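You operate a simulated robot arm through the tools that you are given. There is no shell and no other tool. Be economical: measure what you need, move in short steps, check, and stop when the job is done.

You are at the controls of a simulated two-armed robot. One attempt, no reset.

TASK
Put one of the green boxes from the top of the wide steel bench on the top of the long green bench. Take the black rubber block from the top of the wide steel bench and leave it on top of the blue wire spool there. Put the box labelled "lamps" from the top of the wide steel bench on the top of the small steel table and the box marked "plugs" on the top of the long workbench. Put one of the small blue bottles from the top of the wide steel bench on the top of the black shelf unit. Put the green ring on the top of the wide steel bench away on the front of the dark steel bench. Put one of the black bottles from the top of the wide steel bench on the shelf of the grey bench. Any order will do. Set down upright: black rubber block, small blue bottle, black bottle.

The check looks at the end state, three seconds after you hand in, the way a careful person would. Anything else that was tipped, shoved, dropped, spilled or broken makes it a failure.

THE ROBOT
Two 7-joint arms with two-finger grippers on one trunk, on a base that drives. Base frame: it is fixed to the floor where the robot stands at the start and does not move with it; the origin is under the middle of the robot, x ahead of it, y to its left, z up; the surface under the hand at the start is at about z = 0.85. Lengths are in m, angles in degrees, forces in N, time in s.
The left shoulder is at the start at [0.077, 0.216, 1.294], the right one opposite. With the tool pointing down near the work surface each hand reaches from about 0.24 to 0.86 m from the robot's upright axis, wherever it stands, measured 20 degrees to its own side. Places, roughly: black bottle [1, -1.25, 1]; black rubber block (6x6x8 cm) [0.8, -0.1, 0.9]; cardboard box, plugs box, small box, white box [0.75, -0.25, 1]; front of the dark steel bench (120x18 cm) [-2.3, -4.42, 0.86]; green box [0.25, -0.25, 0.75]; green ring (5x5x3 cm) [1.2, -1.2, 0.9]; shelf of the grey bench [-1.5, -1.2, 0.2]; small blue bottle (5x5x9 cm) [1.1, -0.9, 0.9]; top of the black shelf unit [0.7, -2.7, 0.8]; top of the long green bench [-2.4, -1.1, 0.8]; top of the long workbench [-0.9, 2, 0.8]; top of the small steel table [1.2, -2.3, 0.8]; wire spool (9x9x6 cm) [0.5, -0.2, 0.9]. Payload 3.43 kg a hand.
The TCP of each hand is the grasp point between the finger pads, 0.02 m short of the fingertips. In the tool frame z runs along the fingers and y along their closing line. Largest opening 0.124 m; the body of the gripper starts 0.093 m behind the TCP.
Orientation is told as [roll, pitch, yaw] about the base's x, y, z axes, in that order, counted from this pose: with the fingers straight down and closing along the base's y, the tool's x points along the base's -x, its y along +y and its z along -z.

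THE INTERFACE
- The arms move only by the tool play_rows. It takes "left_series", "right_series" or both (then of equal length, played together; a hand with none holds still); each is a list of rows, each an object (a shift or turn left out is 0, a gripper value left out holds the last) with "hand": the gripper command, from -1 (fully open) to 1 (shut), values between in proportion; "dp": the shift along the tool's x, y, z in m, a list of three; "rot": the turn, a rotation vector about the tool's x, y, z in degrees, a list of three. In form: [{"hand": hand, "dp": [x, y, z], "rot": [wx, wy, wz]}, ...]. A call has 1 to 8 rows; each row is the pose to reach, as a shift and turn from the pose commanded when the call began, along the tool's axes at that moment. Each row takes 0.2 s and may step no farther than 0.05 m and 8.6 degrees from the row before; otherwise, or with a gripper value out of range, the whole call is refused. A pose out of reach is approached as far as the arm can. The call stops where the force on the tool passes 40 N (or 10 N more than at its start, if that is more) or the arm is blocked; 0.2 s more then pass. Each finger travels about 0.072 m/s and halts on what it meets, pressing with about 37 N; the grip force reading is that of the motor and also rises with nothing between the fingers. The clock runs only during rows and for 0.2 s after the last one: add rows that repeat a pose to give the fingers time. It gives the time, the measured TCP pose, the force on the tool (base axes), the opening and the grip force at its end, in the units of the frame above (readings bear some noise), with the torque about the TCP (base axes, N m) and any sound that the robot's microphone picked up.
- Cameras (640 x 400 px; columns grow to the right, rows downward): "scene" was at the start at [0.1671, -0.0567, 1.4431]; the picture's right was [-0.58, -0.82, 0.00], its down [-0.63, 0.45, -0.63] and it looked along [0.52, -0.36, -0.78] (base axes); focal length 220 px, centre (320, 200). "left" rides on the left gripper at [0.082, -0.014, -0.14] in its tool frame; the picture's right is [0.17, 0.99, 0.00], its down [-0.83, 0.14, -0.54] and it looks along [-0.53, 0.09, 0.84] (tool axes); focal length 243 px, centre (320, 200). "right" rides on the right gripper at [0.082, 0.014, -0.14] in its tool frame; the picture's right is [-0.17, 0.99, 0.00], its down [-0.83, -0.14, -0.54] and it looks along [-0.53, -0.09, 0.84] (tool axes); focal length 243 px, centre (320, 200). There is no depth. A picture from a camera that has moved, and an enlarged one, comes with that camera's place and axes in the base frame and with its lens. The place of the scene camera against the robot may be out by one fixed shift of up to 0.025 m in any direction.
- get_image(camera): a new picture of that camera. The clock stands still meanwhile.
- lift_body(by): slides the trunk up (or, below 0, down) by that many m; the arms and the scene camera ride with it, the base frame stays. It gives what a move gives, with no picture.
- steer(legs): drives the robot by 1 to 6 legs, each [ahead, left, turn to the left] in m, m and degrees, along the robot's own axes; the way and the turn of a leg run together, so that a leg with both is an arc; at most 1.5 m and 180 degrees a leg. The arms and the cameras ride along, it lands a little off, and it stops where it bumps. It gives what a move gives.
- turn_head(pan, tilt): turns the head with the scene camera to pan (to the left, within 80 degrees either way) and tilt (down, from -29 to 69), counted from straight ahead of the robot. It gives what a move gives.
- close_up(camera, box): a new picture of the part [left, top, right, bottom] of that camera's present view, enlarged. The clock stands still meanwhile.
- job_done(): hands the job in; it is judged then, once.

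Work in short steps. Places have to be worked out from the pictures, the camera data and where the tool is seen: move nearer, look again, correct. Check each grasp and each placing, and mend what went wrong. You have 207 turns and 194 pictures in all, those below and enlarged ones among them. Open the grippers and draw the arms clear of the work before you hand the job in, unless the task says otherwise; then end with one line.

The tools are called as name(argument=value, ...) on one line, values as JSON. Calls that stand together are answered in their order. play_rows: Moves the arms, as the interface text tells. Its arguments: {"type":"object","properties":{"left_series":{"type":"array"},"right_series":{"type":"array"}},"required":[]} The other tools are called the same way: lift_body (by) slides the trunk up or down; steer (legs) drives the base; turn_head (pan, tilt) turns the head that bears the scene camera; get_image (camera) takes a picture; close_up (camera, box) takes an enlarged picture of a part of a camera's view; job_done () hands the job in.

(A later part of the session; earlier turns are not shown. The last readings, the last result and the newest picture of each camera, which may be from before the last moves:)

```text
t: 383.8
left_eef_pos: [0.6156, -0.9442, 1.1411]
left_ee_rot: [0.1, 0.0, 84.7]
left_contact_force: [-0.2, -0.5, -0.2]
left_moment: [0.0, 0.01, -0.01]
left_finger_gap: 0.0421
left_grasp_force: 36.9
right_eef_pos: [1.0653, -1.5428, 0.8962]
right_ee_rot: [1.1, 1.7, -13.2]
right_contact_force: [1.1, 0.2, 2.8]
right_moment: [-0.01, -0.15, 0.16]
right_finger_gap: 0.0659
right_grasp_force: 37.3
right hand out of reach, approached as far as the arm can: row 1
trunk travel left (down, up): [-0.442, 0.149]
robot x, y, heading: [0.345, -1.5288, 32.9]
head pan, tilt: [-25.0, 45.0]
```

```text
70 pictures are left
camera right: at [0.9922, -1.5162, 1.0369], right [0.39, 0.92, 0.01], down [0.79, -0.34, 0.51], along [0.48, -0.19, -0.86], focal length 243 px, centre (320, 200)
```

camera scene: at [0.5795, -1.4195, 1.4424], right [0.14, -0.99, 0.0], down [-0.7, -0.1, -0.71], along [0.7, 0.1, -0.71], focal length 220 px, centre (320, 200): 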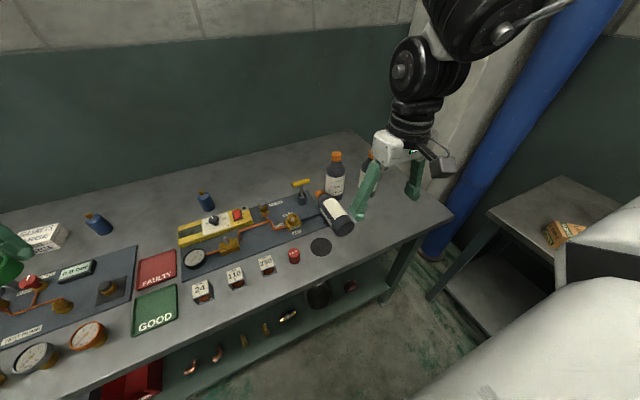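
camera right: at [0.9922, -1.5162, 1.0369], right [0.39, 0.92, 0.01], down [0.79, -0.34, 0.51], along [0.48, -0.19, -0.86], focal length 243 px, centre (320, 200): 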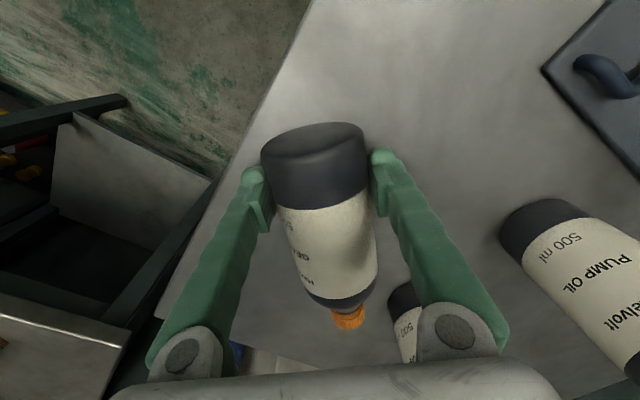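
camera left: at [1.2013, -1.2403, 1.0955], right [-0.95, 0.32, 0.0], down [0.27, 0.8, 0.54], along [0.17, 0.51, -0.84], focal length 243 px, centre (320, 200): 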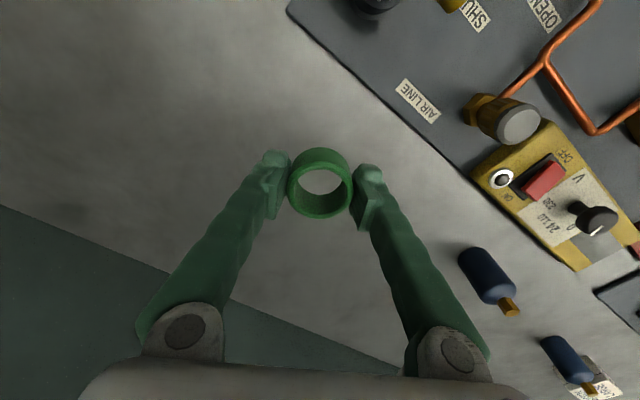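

steer(legs=[[-0.03, -0.03, 0]])

play_rows(right_series=[{"hand": 0.2}, {"hand": -0.15}, {"hand": -0.3}, {"hand": -0.4}, {"hand": -0.4}])

get_image(camera="right")

```text
t: 384.9
left_eef_pos: [0.6073, -0.9852, 1.1419]
left_ee_rot: [0.2, 0.0, 84.6]
left_contact_force: [-1.1, -0.4, 0.4]
left_moment: [0.0, 0.01, -0.02]
left_finger_gap: 0.0419
left_grasp_force: 37.1
right_eef_pos: [1.0569, -1.5847, 0.8961]
right_ee_rot: [1.2, 1.6, -13.1]
right_contact_force: [-0.4, 1.7, 1.4]
right_moment: [0.05, -0.01, 0.03]
right_finger_gap: 0.0659
right_grasp_force: 37.2
trunk travel left (down, up): [-0.442, 0.149]
robot x, y, heading: [0.3375, -1.5714, 32.9]
head pan, tilt: [-25.0, 45.0]
```

```text
t: 386.1
left_eef_pos: [0.6065, -0.9857, 1.1409]
left_ee_rot: [0.2, -0.1, 84.6]
left_contact_force: [-0.4, 0.3, -1.4]
left_moment: [0.02, 0.03, 0.0]
left_finger_gap: 0.0418
left_grasp_force: 37.3
right_eef_pos: [1.0567, -1.5855, 0.8942]
right_ee_rot: [1.2, 1.7, -13.1]
right_contact_force: [-0.7, -0.2, 0.1]
right_moment: [-0.04, -0.01, -0.02]
right_finger_gap: 0.0868
right_grasp_force: 0.1
trunk travel left (down, up): [-0.442, 0.149]
robot x, y, heading: [0.3374, -1.5661, 32.9]
head pan, tilt: [-25.0, 45.0]
```

```text
69 pictures are left
camera right: at [0.9833, -1.5576, 1.0368], right [0.39, 0.92, 0.02], down [0.79, -0.34, 0.51], along [0.48, -0.19, -0.86], focal length 243 px, centre (320, 200)
```

right: 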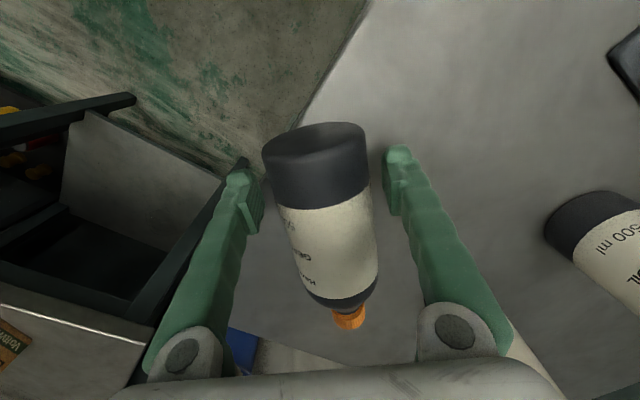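

It stayed put. I raise the hand and move along the bottle to its neck.

play_rows(right_series=[{"hand": -0.4, "dp": [0, 0, -0.035]}, {"hand": -0.4, "dp": [0, 0, -0.07]}, {"hand": 0.0, "dp": [-0.04, 0, -0.07]}, {"hand": 0.0, "dp": [-0.08, 0, -0.07]}, {"hand": 0.0, "dp": [-0.12, 0, -0.06]}, {"hand": 0.0, "dp": [-0.128, 0, -0.05]}, {"hand": 0.0, "dp": [-0.128, 0, -0.05]}])

get_image(camera="right")

```text
t: 387.7
left_eef_pos: [0.6068, -0.9857, 1.1404]
left_ee_rot: [0.2, 0.0, 84.6]
left_contact_force: [0.9, 0.2, 0.1]
left_moment: [0.0, -0.01, 0.01]
left_finger_gap: 0.0421
left_grasp_force: 37.0
right_eef_pos: [1.1806, -1.616, 0.943]
right_ee_rot: [1.2, 1.7, -13.1]
right_contact_force: [-1.0, -0.5, 0.6]
right_moment: [0.02, -0.02, 0.02]
right_finger_gap: 0.0619
right_grasp_force: 0.1
right hand out of reach, approached as far as the arm can: row 2
trunk travel left (down, up): [-0.442, 0.149]
robot x, y, heading: [0.3362, -1.5659, 32.8]
head pan, tilt: [-25.0, 45.0]
```

```text
68 pictures are left
camera right: at [1.1083, -1.5874, 1.0831], right [0.39, 0.92, 0.02], down [0.79, -0.34, 0.51], along [0.48, -0.18, -0.86], focal length 243 px, centre (320, 200)
```

right: 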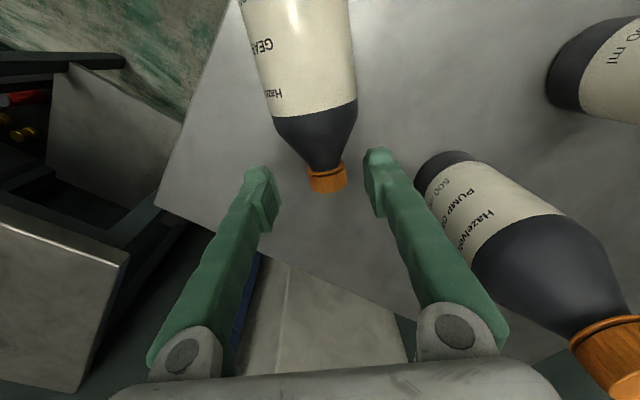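

The fingers straddle the neck. I descend, grip it, and swing it up along an arc so the bottle pivots on its base.

play_rows(right_series=[{"hand": 0.0, "dp": [0, 0.002, 0.03]}, {"hand": 0.0, "dp": [0, 0.002, 0.055]}, {"hand": 1, "dp": [0, 0.002, 0.055]}, {"hand": 1, "dp": [0, 0.002, 0.055]}, {"hand": 1, "dp": [0, 0.002, 0.055]}, {"hand": 1, "dp": [0.0135, 0.002, 0.016]}, {"hand": 1, "dp": [0.0363, 0.002, -0.018]}, {"hand": 1, "dp": [0.0667, 0.002, -0.043]}])

get_image(camera="right")

close_up(camera="scene", box=[270, 120, 450, 255])

```text
t: 389.5
left_eef_pos: [0.6065, -0.986, 1.1418]
left_ee_rot: [0.2, 0.1, 84.5]
left_contact_force: [-0.7, 0.3, -0.5]
left_moment: [0.01, -0.02, -0.01]
left_finger_gap: 0.0416
left_grasp_force: 36.8
right_eef_pos: [1.1168, -1.6004, 0.9877]
right_ee_rot: [1.2, 1.7, -13.2]
right_contact_force: [0.7, -0.2, -4.7]
right_moment: [-0.15, -0.47, -0.01]
right_finger_gap: 0.0262
right_grasp_force: 36.5
trunk travel left (down, up): [-0.442, 0.149]
robot x, y, heading: [0.3359, -1.5691, 32.8]
head pan, tilt: [-25.0, 45.0]
```

```text
67 pictures are left
camera right: at [1.0449, -1.5736, 1.1284], right [0.39, 0.92, 0.01], down [0.79, -0.34, 0.51], along [0.48, -0.19, -0.86], focal length 243 px, centre (320, 200)
```

right: 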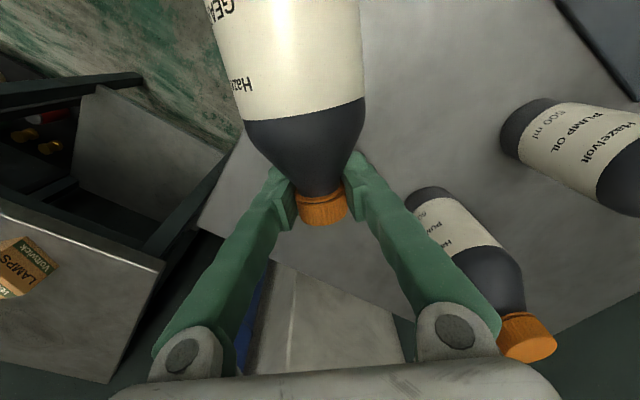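

```text
2.96 times, centred on (360, 188) of scene
camera zoom: at [0.5039, -1.5038, 1.4425], right [0.14, -0.99, 0.0], down [-0.7, -0.1, -0.71], along [0.7, 0.1, -0.71], focal length 652 px, centre (202, 237)
```

zoom: 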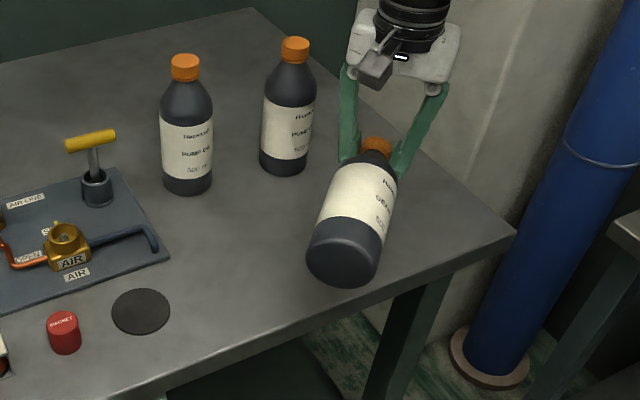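

The grip is rigid: the bottle hangs level by its neck. Pitching the hand forward 90° will make it upright; I raise and begin pitching.

play_rows(right_series=[{"dp": [0, 0, -0.035]}, {"dp": [0, 0, -0.07], "rot": [0, -5, 0]}, {"dp": [0, 0, -0.08], "rot": [0, -13, 0]}, {"dp": [0, 0, -0.08], "rot": [0, -21, 0]}, {"dp": [0, 0, -0.08], "rot": [0, -29, 0]}, {"dp": [0, 0, -0.08], "rot": [0, -37, 0]}, {"dp": [0, 0, -0.08], "rot": [0, -45, 0]}, {"dp": [0, 0, -0.08], "rot": [0, -45, 0]}])

get_image(camera="scene")

```text
t: 391.3
left_eef_pos: [0.6069, -0.9851, 1.1404]
left_ee_rot: [0.2, 0.1, 84.5]
left_contact_force: [-0.7, 0.5, -0.4]
left_moment: [0.01, -0.02, -0.02]
left_finger_gap: 0.0415
left_grasp_force: 37.0
right_eef_pos: [1.2256, -1.6297, 1.0425]
right_ee_rot: [1.7, -43.3, -14.2]
right_contact_force: [-0.5, -0.8, -4.2]
right_moment: [-0.06, -0.31, 0.03]
right_finger_gap: 0.0262
right_grasp_force: 37.3
right hand out of reach, approached as far as the arm can: row 3, 4, 5, 6, 7, 8
trunk travel left (down, up): [-0.442, 0.149]
robot x, y, heading: [0.338, -1.5672, 32.6]
head pan, tilt: [-25.0, 45.0]
```

```text
65 pictures are left
camera scene: at [0.5048, -1.5031, 1.4424], right [0.14, -0.99, 0.0], down [-0.7, -0.1, -0.71], along [0.7, 0.1, -0.71], focal length 220 px, centre (320, 200)
```

scene: 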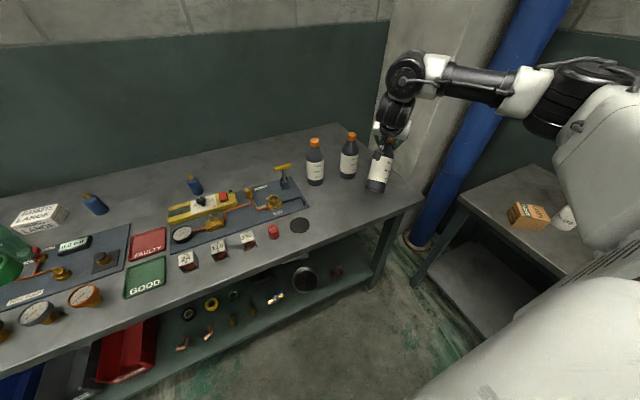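

Half-way upright, but the arm is stretched out. I back the robot away from the bench for room, then continue.

steer(legs=[[-0.45, 0, 0]])

play_rows(right_series=[{"dp": [0.0, 0, -0.03]}, {"dp": [0.0, 0, -0.06]}, {"dp": [0.0, 0, -0.1]}, {"dp": [0, 0, -0.14], "rot": [0, 0, 0]}, {"dp": [0, 0, -0.14], "rot": [0, -8, 0]}, {"dp": [0, 0, -0.14], "rot": [0, -16, 0]}, {"dp": [0, 0, -0.14], "rot": [0, -24, 0]}, {"dp": [0, 0, -0.14], "rot": [0, -32, 0]}])

get_image(camera="scene")

```text
t: 394.6
left_eef_pos: [0.2329, -1.228, 1.1396]
left_ee_rot: [0.4, 0.1, 84.7]
left_contact_force: [0.4, -0.4, 0.2]
left_moment: [0.01, -0.02, 0.03]
left_finger_gap: 0.0414
left_grasp_force: 37.3
right_eef_pos: [0.851, -1.8707, 1.0407]
right_ee_rot: [1.6, -43.2, -14.1]
right_contact_force: [0.3, 0.2, -4.9]
right_moment: [-0.08, -0.27, 0.0]
right_finger_gap: 0.0262
right_grasp_force: 36.7
trunk travel left (down, up): [-0.442, 0.149]
robot x, y, heading: [-0.0394, -1.8122, 33.2]
head pan, tilt: [-25.0, 45.0]
```

```text
t: 396.4
left_eef_pos: [0.2316, -1.2292, 1.1413]
left_ee_rot: [0.2, 0.0, 84.7]
left_contact_force: [0.4, -0.4, 0.2]
left_moment: [0.03, -0.01, 0.01]
left_finger_gap: 0.0411
left_grasp_force: 37.2
right_eef_pos: [0.8852, -1.8871, 1.1244]
right_ee_rot: [4.3, -73.0, -16.4]
right_contact_force: [-0.5, 0.6, -5.5]
right_moment: [-0.02, -0.11, -0.02]
right_finger_gap: 0.0263
right_grasp_force: 37.0
right hand out of reach, approached as far as the arm can: row 1, 2, 3, 4, 5, 6, 7, 8
trunk travel left (down, up): [-0.442, 0.149]
robot x, y, heading: [-0.0415, -1.808, 33.3]
head pan, tilt: [-25.0, 45.0]
```

```text
64 pictures are left
camera scene: at [0.1298, -1.7468, 1.4424], right [0.14, -0.99, 0.0], down [-0.7, -0.1, -0.71], along [0.7, 0.1, -0.71], focal length 220 px, centre (320, 200)
```

scene: 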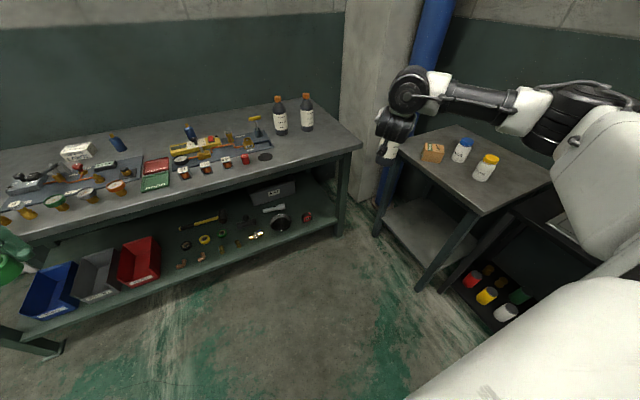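

The bottle is nearly upright. I back further into open floor and turn toward the grey bench to examine its shelf.

steer(legs=[[-0.4, 0, 0], [0, 0, 110]])

turn_head(pan=20, tilt=25)

get_image(camera="scene")

```text
t: 405.8
left_eef_pos: [-1.0161, -1.9814, 1.1409]
left_ee_rot: [0.4, 0.0, -164.6]
left_contact_force: [-0.5, -0.7, -0.9]
left_moment: [-0.05, 0.0, 0.0]
left_finger_gap: 0.0414
left_grasp_force: 36.6
right_eef_pos: [-0.6316, -1.1352, 1.1251]
right_ee_rot: [4.1, -72.9, 94.5]
right_contact_force: [0.6, -0.4, -5.1]
right_moment: [0.12, -0.01, 0.03]
right_finger_gap: 0.0265
right_grasp_force: 36.7
trunk travel left (down, up): [-0.442, 0.149]
robot x, y, heading: [-0.3729, -2.0283, 144.0]
head pan, tilt: [-25.0, 45.0]
```

```text
t: 406.9
left_eef_pos: [-1.0168, -1.9825, 1.14]
left_ee_rot: [0.2, 0.0, -164.6]
left_contact_force: [0.1, 0.0, 0.4]
left_moment: [0.03, -0.03, 0.01]
left_finger_gap: 0.0413
left_grasp_force: 37.2
right_eef_pos: [-0.6312, -1.1358, 1.1253]
right_ee_rot: [4.2, -72.9, 94.7]
right_contact_force: [0.1, -1.2, -4.8]
right_moment: [0.15, 0.0, -0.01]
right_finger_gap: 0.0267
right_grasp_force: 36.8
trunk travel left (down, up): [-0.442, 0.149]
robot x, y, heading: [-0.3755, -2.0284, 144.0]
head pan, tilt: [20.0, 25.0]
```

```text
63 pictures are left
camera scene: at [-0.5744, -1.9425, 1.4728], right [0.28, 0.96, 0.0], down [0.41, -0.12, -0.91], along [-0.87, 0.25, -0.42], focal length 220 px, centre (320, 200)
```

scene: 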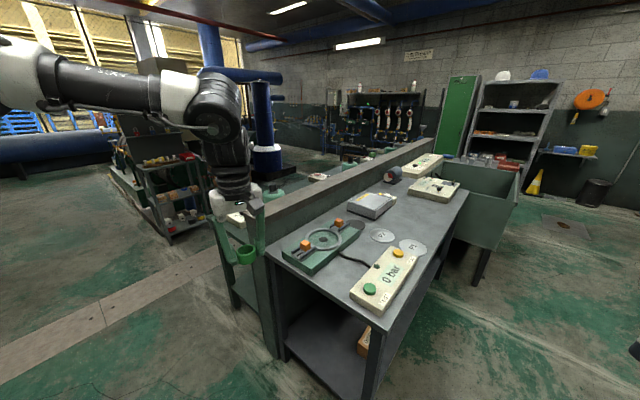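

The grey bench's near end is open with its shelf visible; I plan to set the bottle on the shelf near that end, about (-1.24,-1.70). I move to a standoff position first.

steer(legs=[[-0.342, 0.53, 0], [0, 0, 28]])

lift_body(by=-0.43)

play_rows(right_series=[{"dp": [0.0, 0, 0], "rot": [0, -5, 0]}, {"dp": [0.03, 0, 0.009], "rot": [0, -10, 0]}, {"dp": [0.06, 0, 0.018], "rot": [0, -15, 0]}, {"dp": [0.09, 0, 0.027], "rot": [0, -17, 0]}, {"dp": [0.12, 0, 0.036], "rot": [0, -17, 0]}, {"dp": [0.15, 0, 0.045], "rot": [0, -17, 0]}])

turn_head(pan=-40, tilt=35)

get_image(camera="scene")

```text
t: 416.3
left_eef_pos: [-1.0019, -2.917, 1.1421]
left_ee_rot: [0.3, -0.1, -136.5]
left_contact_force: [0.3, -0.1, -0.1]
left_moment: [0.0, -0.02, 0.0]
left_finger_gap: 0.0413
left_grasp_force: 36.5
right_eef_pos: [-1.0575, -1.9894, 1.1242]
right_ee_rot: [4.1, -72.9, 122.5]
right_contact_force: [0.7, 0.3, -5.4]
right_moment: [0.11, 0.06, 0.01]
right_finger_gap: 0.0265
right_grasp_force: 36.9
trunk travel left (down, up): [-0.442, 0.149]
robot x, y, heading: [-0.4123, -2.6591, 171.9]
head pan, tilt: [20.0, 25.0]
```

```text
refused: -0.43 is not a number from -0.4 to 0.4
```

```text
t: 417.7
left_eef_pos: [-1.0023, -2.9171, 1.1416]
left_ee_rot: [0.2, 0.1, -136.6]
left_contact_force: [0.2, -0.4, 0.2]
left_moment: [0.02, -0.01, -0.03]
left_finger_gap: 0.0413
left_grasp_force: 36.9
right_eef_pos: [-1.0615, -1.9915, 0.9692]
right_ee_rot: [89.0, -88.8, 37.5]
right_contact_force: [-0.4, -1.0, -4.9]
right_moment: [-0.02, -0.03, -0.05]
right_finger_gap: 0.0266
right_grasp_force: 36.8
trunk travel left (down, up): [-0.442, 0.149]
robot x, y, heading: [-0.4118, -2.6573, 171.9]
head pan, tilt: [20.0, 25.0]
```

```text
t: 419.0
left_eef_pos: [-1.0019, -2.9173, 1.1404]
left_ee_rot: [0.4, 0.0, -136.6]
left_contact_force: [-0.5, 0.4, -0.9]
left_moment: [0.04, 0.02, 0.0]
left_finger_gap: 0.0413
left_grasp_force: 37.5
right_eef_pos: [-1.0625, -1.9932, 0.9701]
right_ee_rot: [87.6, -88.9, 38.9]
right_contact_force: [-1.0, 0.0, -5.2]
right_moment: [-0.01, 0.0, 0.02]
right_finger_gap: 0.0263
right_grasp_force: 36.5
trunk travel left (down, up): [-0.442, 0.149]
robot x, y, heading: [-0.4125, -2.6599, 171.9]
head pan, tilt: [-40.0, 35.0]
```

```text
62 pictures are left
camera scene: at [-0.6058, -2.587, 1.4571], right [0.75, 0.67, 0.0], down [0.38, -0.43, -0.82], along [-0.55, 0.61, -0.57], focal length 220 px, centre (320, 200)
```

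scene: 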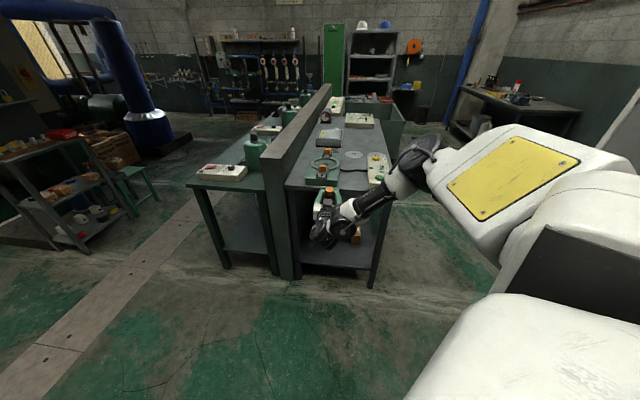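

The hand is now horizontal and the bottle upright, within reach. I lower the trunk 0.4 here in free space.

lift_body(by=-0.4)

get_image(camera="scene")

get_image(camera="right")

```text
t: 422.8
left_eef_pos: [-1.0298, -2.9126, 0.6626]
left_ee_rot: [7.3, 5.6, -136.2]
left_contact_force: [0.1, -0.3, -0.7]
left_moment: [0.05, 0.02, 0.0]
left_finger_gap: 0.0413
left_grasp_force: 36.8
right_eef_pos: [-1.0597, -1.9932, 0.5687]
right_ee_rot: [88.7, -88.9, 37.7]
right_contact_force: [0.4, 0.2, -4.4]
right_moment: [-0.03, -0.03, 0.01]
right_finger_gap: 0.0259
right_grasp_force: 37.1
trunk travel left (down, up): [-0.042, 0.549]
robot x, y, heading: [-0.4104, -2.6593, 171.9]
head pan, tilt: [-40.0, 35.0]
```

```text
61 pictures are left
camera scene: at [-0.7307, -2.5691, 1.0321], right [0.75, 0.67, 0.0], down [0.38, -0.43, -0.82], along [-0.55, 0.61, -0.57], focal length 220 px, centre (320, 200)
```

scene: 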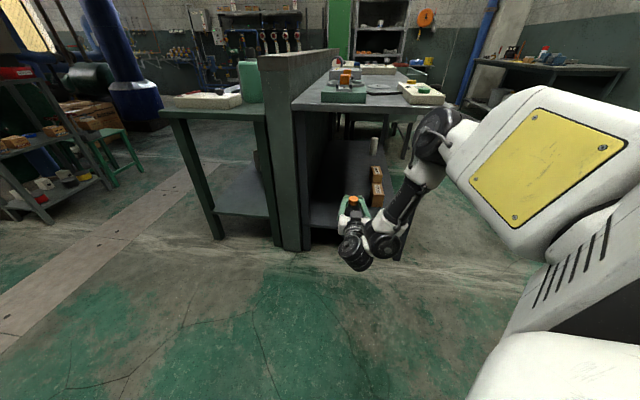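

```text
60 pictures are left
camera right: at [-0.9894, -2.1151, 0.4857], right [-0.79, -0.58, 0.19], down [0.45, -0.34, 0.83], along [-0.42, 0.74, 0.53], focal length 243 px, centre (320, 200)
```

right: 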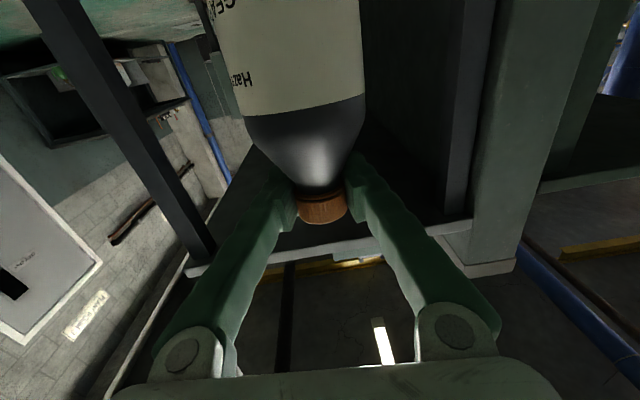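

Everything is clear: shelf edge at about (-1.40,-1.93)–(-0.95,-1.62), z≈0.2. I lower the arm 0.16 to bring the bottle's base just above shelf height.

play_rows(right_series=[{"dp": [0.04, 0, 0]}, {"dp": [0.08, 0, 0]}, {"dp": [0.12, 0, 0]}, {"dp": [0.16, 0, 0]}, {"dp": [0.16, 0, 0]}])

get_image(camera="scene")

```text
t: 424.0
left_eef_pos: [-1.0308, -2.9134, 0.663]
left_ee_rot: [7.4, 5.6, -136.2]
left_contact_force: [0.1, 0.0, -0.5]
left_moment: [0.03, 0.02, -0.02]
left_finger_gap: 0.0411
left_grasp_force: 37.1
right_eef_pos: [-1.0658, -1.9942, 0.4075]
right_ee_rot: [87.5, -88.8, 38.9]
right_contact_force: [0.1, -0.7, -4.0]
right_moment: [-0.03, -0.04, 0.03]
right_finger_gap: 0.0261
right_grasp_force: 36.3
trunk travel left (down, up): [-0.042, 0.549]
robot x, y, heading: [-0.4156, -2.6547, 171.7]
head pan, tilt: [-40.0, 35.0]
```

```text
59 pictures are left
camera scene: at [-0.7308, -2.5691, 1.0321], right [0.75, 0.67, 0.0], down [0.38, -0.43, -0.82], along [-0.55, 0.61, -0.57], focal length 220 px, centre (320, 200)
```

scene: 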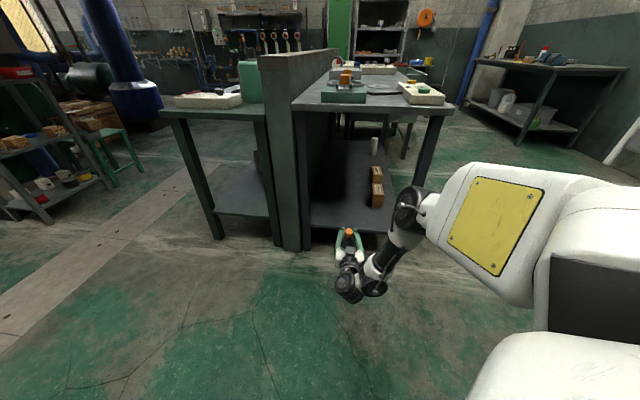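

The arm reaches low fine. I drive the bottle toward the shelf, two thirds of the way first.

steer(legs=[[0.145, -0.145, 0]])

get_image(camera="scene")

get_image(camera="right")

```text
t: 426.6
left_eef_pos: [-1.154, -2.7437, 0.6638]
left_ee_rot: [7.4, 5.6, -136.5]
left_contact_force: [0.2, -0.1, -0.1]
left_moment: [0.0, -0.01, -0.01]
left_finger_gap: 0.0412
left_grasp_force: 37.1
right_eef_pos: [-1.1838, -1.8255, 0.4078]
right_ee_rot: [86.6, -88.7, 39.7]
right_contact_force: [0.0, -0.3, -5.6]
right_moment: [0.0, -0.05, -0.01]
right_finger_gap: 0.0261
right_grasp_force: 37.1
trunk travel left (down, up): [-0.042, 0.549]
robot x, y, heading: [-0.5347, -2.4921, 171.5]
head pan, tilt: [-40.0, 35.0]
```

```text
58 pictures are left
camera scene: at [-0.8526, -2.4022, 1.032], right [0.75, 0.66, 0.0], down [0.38, -0.43, -0.82], along [-0.54, 0.61, -0.57], focal length 220 px, centre (320, 200)
```

scene: 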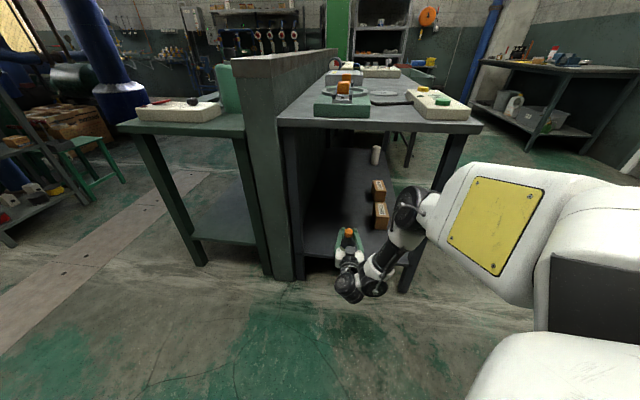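

```text
57 pictures are left
camera right: at [-1.1137, -1.9485, 0.3253], right [-0.79, -0.58, 0.19], down [0.44, -0.34, 0.83], along [-0.42, 0.74, 0.53], focal length 243 px, centre (320, 200)
```

right: 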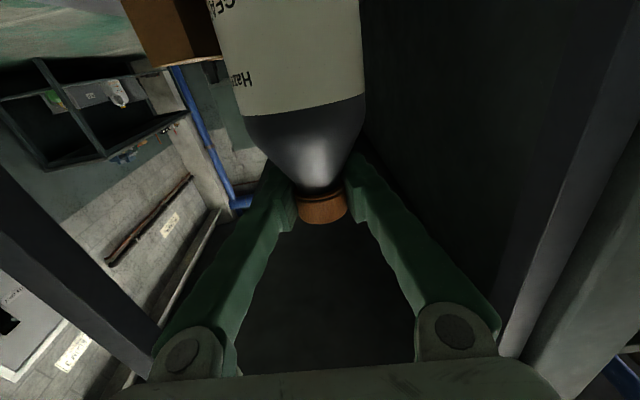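

Clear on both sides. I drive the rest of the way in.

steer(legs=[[0.095, -0.085, 0]])

close_up(camera="scene", box=[250, 120, 480, 320])

```text
t: 428.4
left_eef_pos: [-1.2374, -2.6481, 0.662]
left_ee_rot: [7.4, 5.7, -136.4]
left_contact_force: [-0.2, 1.0, -0.2]
left_moment: [0.0, 0.0, 0.02]
left_finger_gap: 0.0411
left_grasp_force: 37.3
right_eef_pos: [-1.2663, -1.7287, 0.4077]
right_ee_rot: [85.7, -88.9, 40.4]
right_contact_force: [-0.4, 0.6, -5.0]
right_moment: [0.0, -0.04, 0.03]
right_finger_gap: 0.0262
right_grasp_force: 36.6
trunk travel left (down, up): [-0.042, 0.549]
robot x, y, heading: [-0.6208, -2.3944, 171.2]
head pan, tilt: [-40.0, 35.0]
```

```text
2.00 times, centred on (365, 220) of scene
camera zoom: at [-0.9353, -2.3051, 1.0319], right [0.75, 0.66, 0.0], down [0.38, -0.43, -0.82], along [-0.54, 0.61, -0.57], focal length 440 px, centre (230, 160)
```

zoom: 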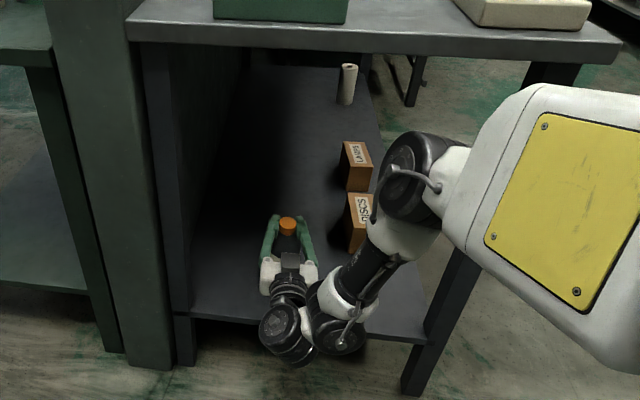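

The bottle is over the shelf, ~7 cm inside its edge. I lower it to contact.

play_rows(right_series=[{"dp": [0.02, 0, 0]}, {"dp": [0.035, 0, 0]}, {"dp": [0.045, 0, 0]}, {"dp": [0.053, 0, 0]}, {"dp": [0.06, 0, 0]}, {"dp": [0.066, 0, 0]}, {"dp": [0.072, 0, 0]}, {"dp": [0.078, 0, 0]}])

```text
t: 430.2
left_eef_pos: [-1.2355, -2.6493, 0.6639]
left_ee_rot: [7.2, 5.7, -136.5]
left_contact_force: [0.1, -0.3, -0.2]
left_moment: [0.0, 0.0, -0.01]
left_finger_gap: 0.0411
left_grasp_force: 36.8
right_eef_pos: [-1.2575, -1.7193, 0.3986]
right_ee_rot: [104.2, -88.6, 22.0]
right_contact_force: [-9.0, 2.5, 26.1]
right_moment: [0.08, 1.08, -0.04]
right_finger_gap: 0.0257
right_grasp_force: 37.3
right hand out of reach, approached as far as the arm can: row 1, 2, 3, 4, 5, 6, 7, 8
trunk travel left (down, up): [-0.042, 0.549]
robot x, y, heading: [-0.6169, -2.3984, 171.7]
head pan, tilt: [-40.0, 35.0]
```

close_up(camera="scene", box=[320, 200, 440, 310])

get_image(camera="right")

```text
3.64 times, centred on (380, 255) of scene
camera zoom: at [-0.9332, -2.3074, 1.0329], right [0.75, 0.66, 0.0], down [0.38, -0.43, -0.82], along [-0.54, 0.61, -0.57], focal length 801 px, centre (102, 0)
```

zoom: 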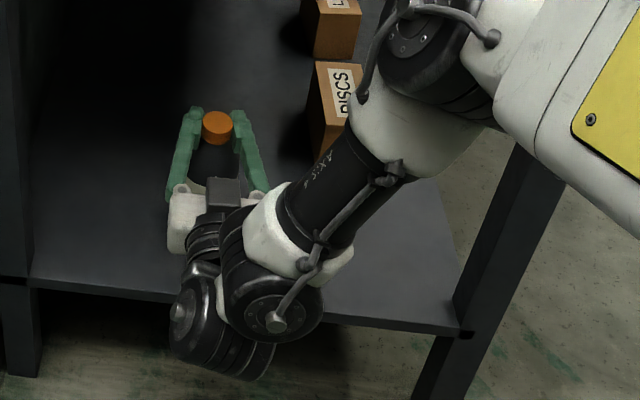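

```text
54 pictures are left
camera right: at [-1.1877, -1.8421, 0.3137], right [-0.79, -0.58, 0.19], down [0.45, -0.35, 0.82], along [-0.41, 0.74, 0.53], focal length 243 px, centre (320, 200)
```

right: 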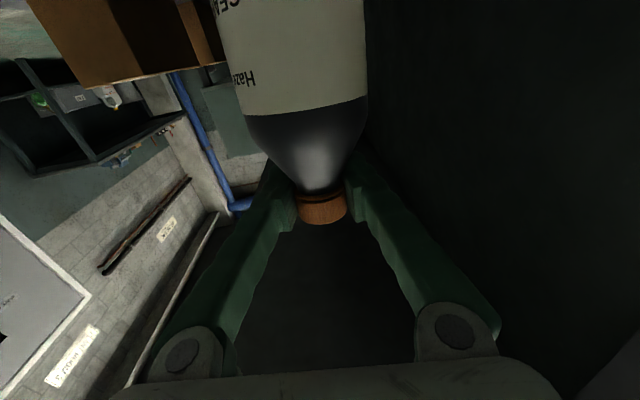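

The force and moment match the bottle's base resting on the shelf (contact right below the grip). I ease the pressure before releasing.

play_rows(right_series=[{"dp": [-0.005, 0, 0]}, {"dp": [-0.005, 0, 0]}])

```text
t: 430.8
left_eef_pos: [-1.2368, -2.6489, 0.6637]
left_ee_rot: [7.3, 5.7, -136.5]
left_contact_force: [-0.2, -1.1, -0.9]
left_moment: [-0.01, -0.03, -0.03]
left_finger_gap: 0.0415
left_grasp_force: 36.8
right_eef_pos: [-1.2555, -1.7191, 0.3965]
right_ee_rot: [74.6, -88.8, 51.7]
right_contact_force: [-1.9, -1.6, 5.9]
right_moment: [-0.32, 0.01, -0.03]
right_finger_gap: 0.0258
right_grasp_force: 36.6
trunk travel left (down, up): [-0.042, 0.549]
robot x, y, heading: [-0.6188, -2.3932, 171.3]
head pan, tilt: [-40.0, 35.0]
```

play_rows(right_series=[{"hand": 0.3}, {"hand": 0.0}, {"hand": -0.5}, {"hand": -1}, {"hand": -1}, {"hand": -1}])

get_image(camera="right")

```text
t: 432.2
left_eef_pos: [-1.237, -2.6498, 0.6623]
left_ee_rot: [7.3, 5.7, -136.5]
left_contact_force: [0.2, -0.3, -0.5]
left_moment: [-0.01, -0.01, -0.01]
left_finger_gap: 0.0413
left_grasp_force: 37.2
right_eef_pos: [-1.2571, -1.7199, 0.398]
right_ee_rot: [87.9, -88.8, 38.2]
right_contact_force: [-0.3, 0.0, 0.2]
right_moment: [-0.01, -0.05, 0.05]
right_finger_gap: 0.1242
right_grasp_force: 0.1
trunk travel left (down, up): [-0.042, 0.549]
robot x, y, heading: [-0.6168, -2.3942, 171.6]
head pan, tilt: [-40.0, 35.0]
```

```text
53 pictures are left
camera right: at [-1.1873, -1.8418, 0.3159], right [-0.79, -0.58, 0.19], down [0.45, -0.34, 0.83], along [-0.42, 0.74, 0.53], focal length 243 px, centre (320, 200)
```

right: 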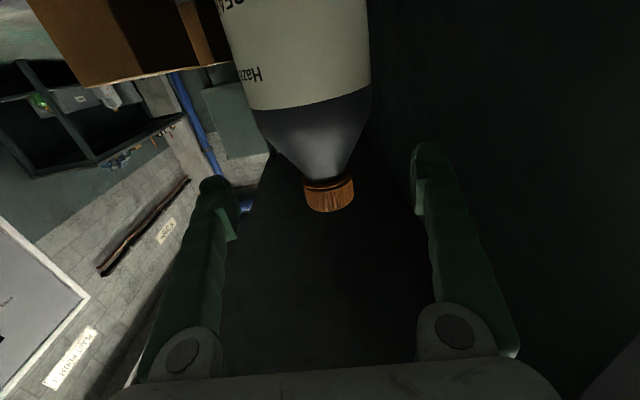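

The bottle stands free. I back straight out.

steer(legs=[[-0.266, 0.296, 0]])

get_image(camera="scene")

```text
t: 436.7
left_eef_pos: [-1.0203, -2.9784, 0.6632]
left_ee_rot: [7.3, 5.7, -136.8]
left_contact_force: [-0.7, 0.9, -0.5]
left_moment: [-0.02, -0.01, 0.03]
left_finger_gap: 0.041
left_grasp_force: 37.0
right_eef_pos: [-1.0371, -2.0477, 0.3985]
right_ee_rot: [88.2, -88.9, 37.9]
right_contact_force: [0.5, -0.6, -0.3]
right_moment: [0.03, -0.01, 0.02]
right_finger_gap: 0.1239
right_grasp_force: 0.2
trunk travel left (down, up): [-0.042, 0.549]
robot x, y, heading: [-0.4005, -2.7292, 171.3]
head pan, tilt: [-40.0, 35.0]
```

```text
52 pictures are left
camera scene: at [-0.7162, -2.6365, 1.0322], right [0.75, 0.66, 0.0], down [0.38, -0.43, -0.82], along [-0.54, 0.62, -0.57], focal length 220 px, centre (320, 200)
```

scene: 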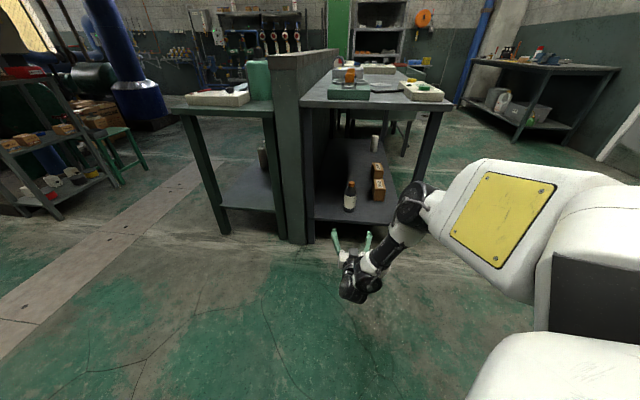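

The bottle stands upright on the shelf. Now I raise the trunk and look toward the dark steel bench for the ring.

lift_body(by=0.4)

turn_head(pan=50, tilt=20)

get_image(camera="scene")

```text
t: 440.6
left_eef_pos: [-1.0201, -2.9775, 1.0637]
left_ee_rot: [7.4, 5.6, -136.6]
left_contact_force: [-0.1, -0.2, -0.2]
left_moment: [0.01, 0.01, 0.01]
left_finger_gap: 0.0414
left_grasp_force: 37.1
right_eef_pos: [-1.0723, -2.0423, 1.0083]
right_ee_rot: [132.2, -70.9, -6.0]
right_contact_force: [0.0, -0.1, 0.9]
right_moment: [0.01, 0.01, 0.02]
right_finger_gap: 0.124
right_grasp_force: 0.2
trunk travel left (down, up): [-0.442, 0.149]
robot x, y, heading: [-0.4018, -2.7293, 171.3]
head pan, tilt: [-40.0, 35.0]
```

```text
t: 442.2
left_eef_pos: [-1.0204, -2.9771, 1.0639]
left_ee_rot: [7.4, 5.8, -136.7]
left_contact_force: [-0.1, -0.3, 0.0]
left_moment: [0.01, 0.0, 0.0]
left_finger_gap: 0.0411
left_grasp_force: 37.1
right_eef_pos: [-1.0717, -2.0442, 1.0087]
right_ee_rot: [132.1, -70.9, -6.0]
right_contact_force: [-0.2, -0.6, -0.5]
right_moment: [-0.03, -0.04, -0.02]
right_finger_gap: 0.1241
right_grasp_force: 0.1
trunk travel left (down, up): [-0.442, 0.149]
robot x, y, heading: [-0.3995, -2.7313, 171.3]
head pan, tilt: [50.0, 20.0]
```

```text
51 pictures are left
camera scene: at [-0.603, -2.7832, 1.481], right [-0.66, 0.75, 0.0], down [0.26, 0.23, -0.94], along [-0.71, -0.62, -0.34], focal length 220 px, centre (320, 200)
```

scene: 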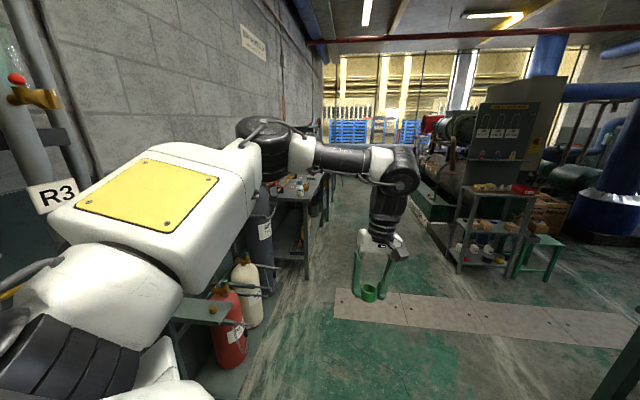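

The dark bench is along the wall beyond the gas cylinders. I drive into the open space in front of it and turn to face it.

steer(legs=[[0.75, 0.3, 0], [0.68, 0.29, 0], [0, 0, 132]])

turn_head(pan=0, tilt=25)

get_image(camera="scene")

```text
t: 459.0
left_eef_pos: [-1.3065, -3.3744, 1.0646]
left_ee_rot: [7.3, 5.7, -4.8]
left_contact_force: [-0.1, 0.5, -0.5]
left_moment: [0.05, 0.03, 0.0]
left_finger_gap: 0.0413
left_grasp_force: 36.9
right_eef_pos: [-1.9663, -4.0367, 1.0083]
right_ee_rot: [132.1, -71.0, 126.0]
right_contact_force: [-0.3, -1.0, -0.2]
right_moment: [0.0, 0.02, 0.01]
right_finger_gap: 0.124
right_grasp_force: 0.1
trunk travel left (down, up): [-0.442, 0.149]
robot x, y, heading: [-1.9088, -3.0822, -57.1]
head pan, tilt: [50.0, 20.0]
```

```text
t: 460.1
left_eef_pos: [-1.3064, -3.3735, 1.0636]
left_ee_rot: [7.4, 5.6, -4.7]
left_contact_force: [0.4, 0.1, -0.4]
left_moment: [0.03, 0.01, 0.03]
left_finger_gap: 0.0411
left_grasp_force: 37.1
right_eef_pos: [-1.9663, -4.0382, 1.0083]
right_ee_rot: [132.1, -70.9, 126.0]
right_contact_force: [0.4, -0.2, -0.9]
right_moment: [0.0, -0.04, 0.02]
right_finger_gap: 0.1239
right_grasp_force: 0.0
trunk travel left (down, up): [-0.442, 0.149]
robot x, y, heading: [-1.9095, -3.0814, -56.6]
head pan, tilt: [0.0, 25.0]
```

```text
50 pictures are left
camera scene: at [-1.8034, -3.2722, 1.473], right [-0.84, -0.55, 0.0], down [-0.23, 0.35, -0.91], along [0.5, -0.76, -0.42], focal length 220 px, centre (320, 200)
```

scene: 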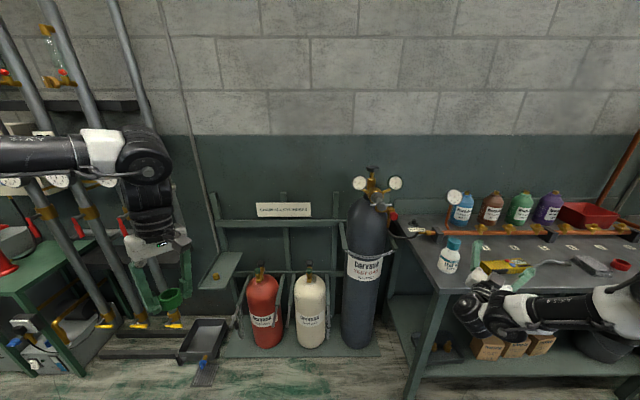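

The bench is to the right, and my right hand is over its edge. I back off, then fold the right hand back to vertical.

steer(legs=[[-0.35, 0, 0]])

play_rows(right_series=[{"rot": [0, 8, 0]}, {"rot": [0, 16, 0]}, {"rot": [0, 24, 0]}, {"rot": [0, 32, 0]}, {"rot": [0, 40, 0]}, {"rot": [0, 48, 0]}, {"rot": [0, 56, 0]}, {"rot": [0, 64, 0]}])

```text
t: 462.9
left_eef_pos: [-1.4995, -3.0814, 1.0629]
left_ee_rot: [7.4, 5.7, -4.7]
left_contact_force: [0.0, -0.1, -0.3]
left_moment: [-0.01, 0.03, -0.01]
left_finger_gap: 0.0411
left_grasp_force: 37.6
right_eef_pos: [-2.1591, -3.7448, 1.0095]
right_ee_rot: [132.1, -70.9, 126.1]
right_contact_force: [0.1, -0.3, 0.5]
right_moment: [-0.01, -0.01, -0.03]
right_finger_gap: 0.1239
right_grasp_force: 0.0
trunk travel left (down, up): [-0.442, 0.149]
robot x, y, heading: [-2.099, -2.7908, -56.8]
head pan, tilt: [0.0, 25.0]
```

```text
t: 464.6
left_eef_pos: [-1.4982, -3.08, 1.0634]
left_ee_rot: [7.3, 5.6, -4.7]
left_contact_force: [-0.5, 0.6, -0.5]
left_moment: [0.0, 0.0, 0.01]
left_finger_gap: 0.0412
left_grasp_force: 37.2
right_eef_pos: [-2.1592, -3.7455, 1.009]
right_ee_rot: [17.7, -37.6, -111.5]
right_contact_force: [-0.8, 0.1, -0.8]
right_moment: [-0.01, 0.01, -0.01]
right_finger_gap: 0.124
right_grasp_force: 0.2
trunk travel left (down, up): [-0.442, 0.149]
robot x, y, heading: [-2.1012, -2.788, -56.6]
head pan, tilt: [0.0, 25.0]
```

play_rows(right_series=[{"dp": [0, 0, -0.03], "rot": [0, 8, 0]}, {"dp": [0.03, 0, -0.05], "rot": [0, 16, 0]}, {"dp": [0.06, 0, -0.07], "rot": [0, 24, 0]}, {"dp": [0.1, 0, -0.09], "rot": [0, 32, 0]}, {"dp": [0.14, 0, -0.11], "rot": [0, 36, 0]}, {"dp": [0.18, 0, -0.13], "rot": [0, 36, 0]}, {"dp": [0.22, 0, -0.15], "rot": [0, 36, 0]}, {"dp": [0.26, 0, -0.17], "rot": [0, 36, 0]}])

turn_head(pan=-25, tilt=25)

get_image(camera="scene")

```text
t: 466.4
left_eef_pos: [-1.4987, -3.0816, 1.0632]
left_ee_rot: [7.3, 5.7, -4.6]
left_contact_force: [0.0, -0.7, -0.7]
left_moment: [-0.02, 0.02, 0.0]
left_finger_gap: 0.0412
left_grasp_force: 36.9
right_eef_pos: [-2.1156, -3.5107, 0.9875]
right_ee_rot: [13.9, -3.0, -100.7]
right_contact_force: [0.1, -0.1, -0.2]
right_moment: [-0.05, 0.03, 0.0]
right_finger_gap: 0.1239
right_grasp_force: 0.1
right hand out of reach, approached as far as the arm can: row 7, 8
trunk travel left (down, up): [-0.442, 0.149]
robot x, y, heading: [-2.0969, -2.7877, -56.6]
head pan, tilt: [0.0, 25.0]
```

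```text
t: 467.3
left_eef_pos: [-1.499, -3.0817, 1.0627]
left_ee_rot: [7.4, 5.6, -4.7]
left_contact_force: [0.2, -0.5, -1.5]
left_moment: [-0.01, 0.03, -0.01]
left_finger_gap: 0.041
left_grasp_force: 37.4
right_eef_pos: [-2.1151, -3.5135, 0.9883]
right_ee_rot: [14.1, -2.9, -100.8]
right_contact_force: [0.5, 0.4, -1.0]
right_moment: [0.01, 0.01, -0.01]
right_finger_gap: 0.124
right_grasp_force: 0.2
trunk travel left (down, up): [-0.442, 0.149]
robot x, y, heading: [-2.1018, -2.7875, -56.5]
head pan, tilt: [-25.0, 25.0]
```

```text
49 pictures are left
camera scene: at [-2.0334, -2.993, 1.4729], right [-0.99, -0.14, 0.0], down [-0.06, 0.42, -0.91], along [0.13, -0.9, -0.42], focal length 220 px, centre (320, 200)
```

scene: 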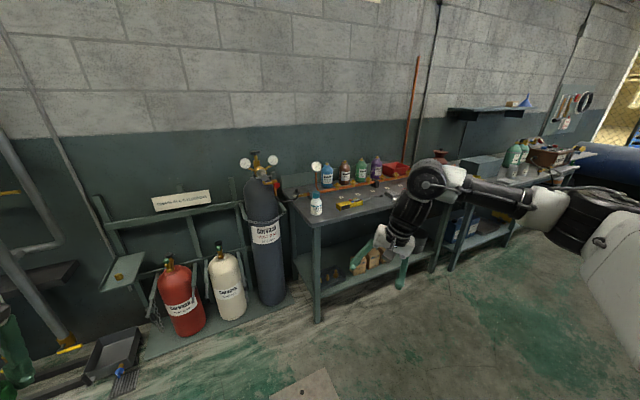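

Bench front corner is near (-1.86,-4.02). I lift the right hand for clearance, then slide along to bring the left hand in front of the bench.

play_rows(right_series=[{"dp": [0, 0, -0.04]}, {"dp": [0, 0, -0.08]}, {"dp": [0, 0, -0.12]}, {"dp": [0, 0, -0.12]}], left_series=[{"dp": [0, 0, -0.03]}, {"dp": [0, 0, -0.06]}, {"dp": [0, 0, -0.08]}, {"dp": [0, 0, -0.08]}])

steer(legs=[[0.3, -1.2, 0]])

turn_head(pan=15, tilt=35)

get_image(camera="scene")

```text
t: 468.3
left_eef_pos: [-1.4947, -3.0926, 1.1408]
left_ee_rot: [7.3, 5.6, -4.7]
left_contact_force: [1.0, 0.7, -0.6]
left_moment: [0.03, -0.01, 0.0]
left_finger_gap: 0.0411
left_grasp_force: 37.1
left hand out of reach, approached as far as the arm can: row 2, 3
right_eef_pos: [-2.1511, -3.5198, 1.1026]
right_ee_rot: [14.1, -2.8, -100.8]
right_contact_force: [0.8, -0.1, -0.7]
right_moment: [0.04, 0.02, 0.04]
right_finger_gap: 0.1239
right_grasp_force: 0.0
right hand out of reach, approached as far as the arm can: row 1, 2, 3, 4
trunk travel left (down, up): [-0.442, 0.149]
robot x, y, heading: [-2.1002, -2.7866, -56.8]
head pan, tilt: [-25.0, 25.0]
```

```text
t: 484.1
left_eef_pos: [-2.3083, -3.9832, 1.1419]
left_ee_rot: [7.4, 5.6, -4.8]
left_contact_force: [-0.3, -0.2, 0.1]
left_moment: [0.01, -0.01, 0.02]
left_finger_gap: 0.0413
left_grasp_force: 37.6
right_eef_pos: [-2.9658, -4.4086, 1.1031]
right_ee_rot: [14.1, -2.9, -100.9]
right_contact_force: [0.3, -0.7, 1.0]
right_moment: [-0.01, -0.01, -0.03]
right_finger_gap: 0.1239
right_grasp_force: 0.0
trunk travel left (down, up): [-0.442, 0.149]
robot x, y, heading: [-2.9176, -3.6785, -56.8]
head pan, tilt: [-25.0, 25.0]
```

```text
t: 485.2
left_eef_pos: [-2.3086, -3.9839, 1.1425]
left_ee_rot: [7.4, 5.7, -4.9]
left_contact_force: [0.4, -0.2, 0.5]
left_moment: [0.0, 0.02, 0.0]
left_finger_gap: 0.0414
left_grasp_force: 37.5
right_eef_pos: [-2.9653, -4.4098, 1.1032]
right_ee_rot: [14.1, -3.0, -100.9]
right_contact_force: [0.1, 0.2, 0.4]
right_moment: [0.0, 0.0, 0.0]
right_finger_gap: 0.1239
right_grasp_force: 0.1
trunk travel left (down, up): [-0.442, 0.149]
robot x, y, heading: [-2.9196, -3.6798, -56.6]
head pan, tilt: [15.0, 35.0]
```

```text
48 pictures are left
camera scene: at [-2.7966, -3.8514, 1.4572], right [-0.67, -0.74, 0.0], down [-0.43, 0.38, -0.82], along [0.61, -0.55, -0.57], focal length 220 px, centre (320, 200)
```

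scene: 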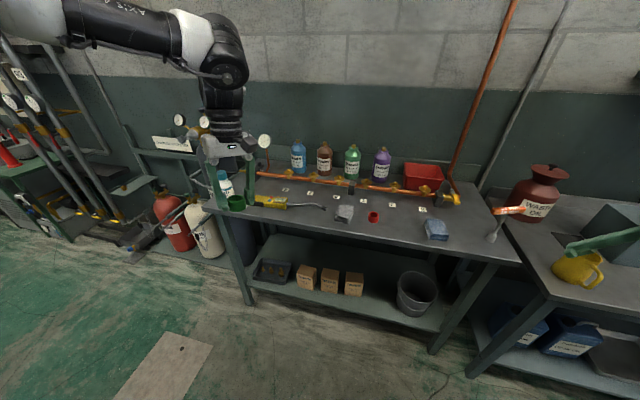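

Free spot in the front strip: about (-2.515,-4.525), between the red cap and the blue cloth. First I pull the right hand back and up, away from the jugs on the next bench.

play_rows(right_series=[{"dp": [0.03, 0.02, 0]}, {"dp": [0.06, 0.05, 0]}, {"dp": [0.09, 0.08, 0]}, {"dp": [0.12, 0.11, 0]}, {"dp": [0.15, 0.14, 0]}, {"dp": [0.18, 0.17, 0]}])

```text
t: 486.6
left_eef_pos: [-2.3084, -3.9833, 1.1401]
left_ee_rot: [7.3, 5.7, -4.7]
left_contact_force: [0.6, 0.1, -0.5]
left_moment: [0.02, 0.05, 0.0]
left_finger_gap: 0.0411
left_grasp_force: 37.1
right_eef_pos: [-2.8596, -4.4352, 1.1754]
right_ee_rot: [13.9, -2.8, -101.0]
right_contact_force: [-0.1, 0.9, 0.0]
right_moment: [0.01, 0.03, 0.02]
right_finger_gap: 0.1241
right_grasp_force: 0.0
right hand out of reach, approached as far as the arm can: row 1, 2, 3, 4, 5, 6
trunk travel left (down, up): [-0.442, 0.149]
robot x, y, heading: [-2.9156, -3.6764, -57.1]
head pan, tilt: [15.0, 35.0]
```

play_rows(right_series=[{"rot": [0, 0, -8]}, {"rot": [0, 0, -16]}, {"rot": [0, 0, -24]}, {"rot": [0, 0, -32], "dp": [0.02, -0.01, 0]}, {"rot": [0, 0, -40], "dp": [0.05, -0.03, 0]}, {"rot": [0, 0, -44], "dp": [0.08, -0.05, 0]}, {"rot": [0, 0, -44], "dp": [0.11, -0.08, 0]}, {"rot": [0, 0, -44], "dp": [0.14, -0.11, 0]}])

```text
t: 488.4
left_eef_pos: [-2.3091, -3.9829, 1.1424]
left_ee_rot: [7.2, 5.6, -4.8]
left_contact_force: [-1.1, 0.6, -0.4]
left_moment: [-0.05, -0.06, -0.03]
left_finger_gap: 0.0411
left_grasp_force: 37.1
right_eef_pos: [-2.9405, -4.2844, 1.1451]
right_ee_rot: [8.2, -12.1, -57.5]
right_contact_force: [0.1, 0.5, -0.3]
right_moment: [-0.01, -0.05, -0.02]
right_finger_gap: 0.1239
right_grasp_force: 0.0
trunk travel left (down, up): [-0.442, 0.149]
robot x, y, heading: [-2.9159, -3.676, -56.8]
head pan, tilt: [15.0, 35.0]
```

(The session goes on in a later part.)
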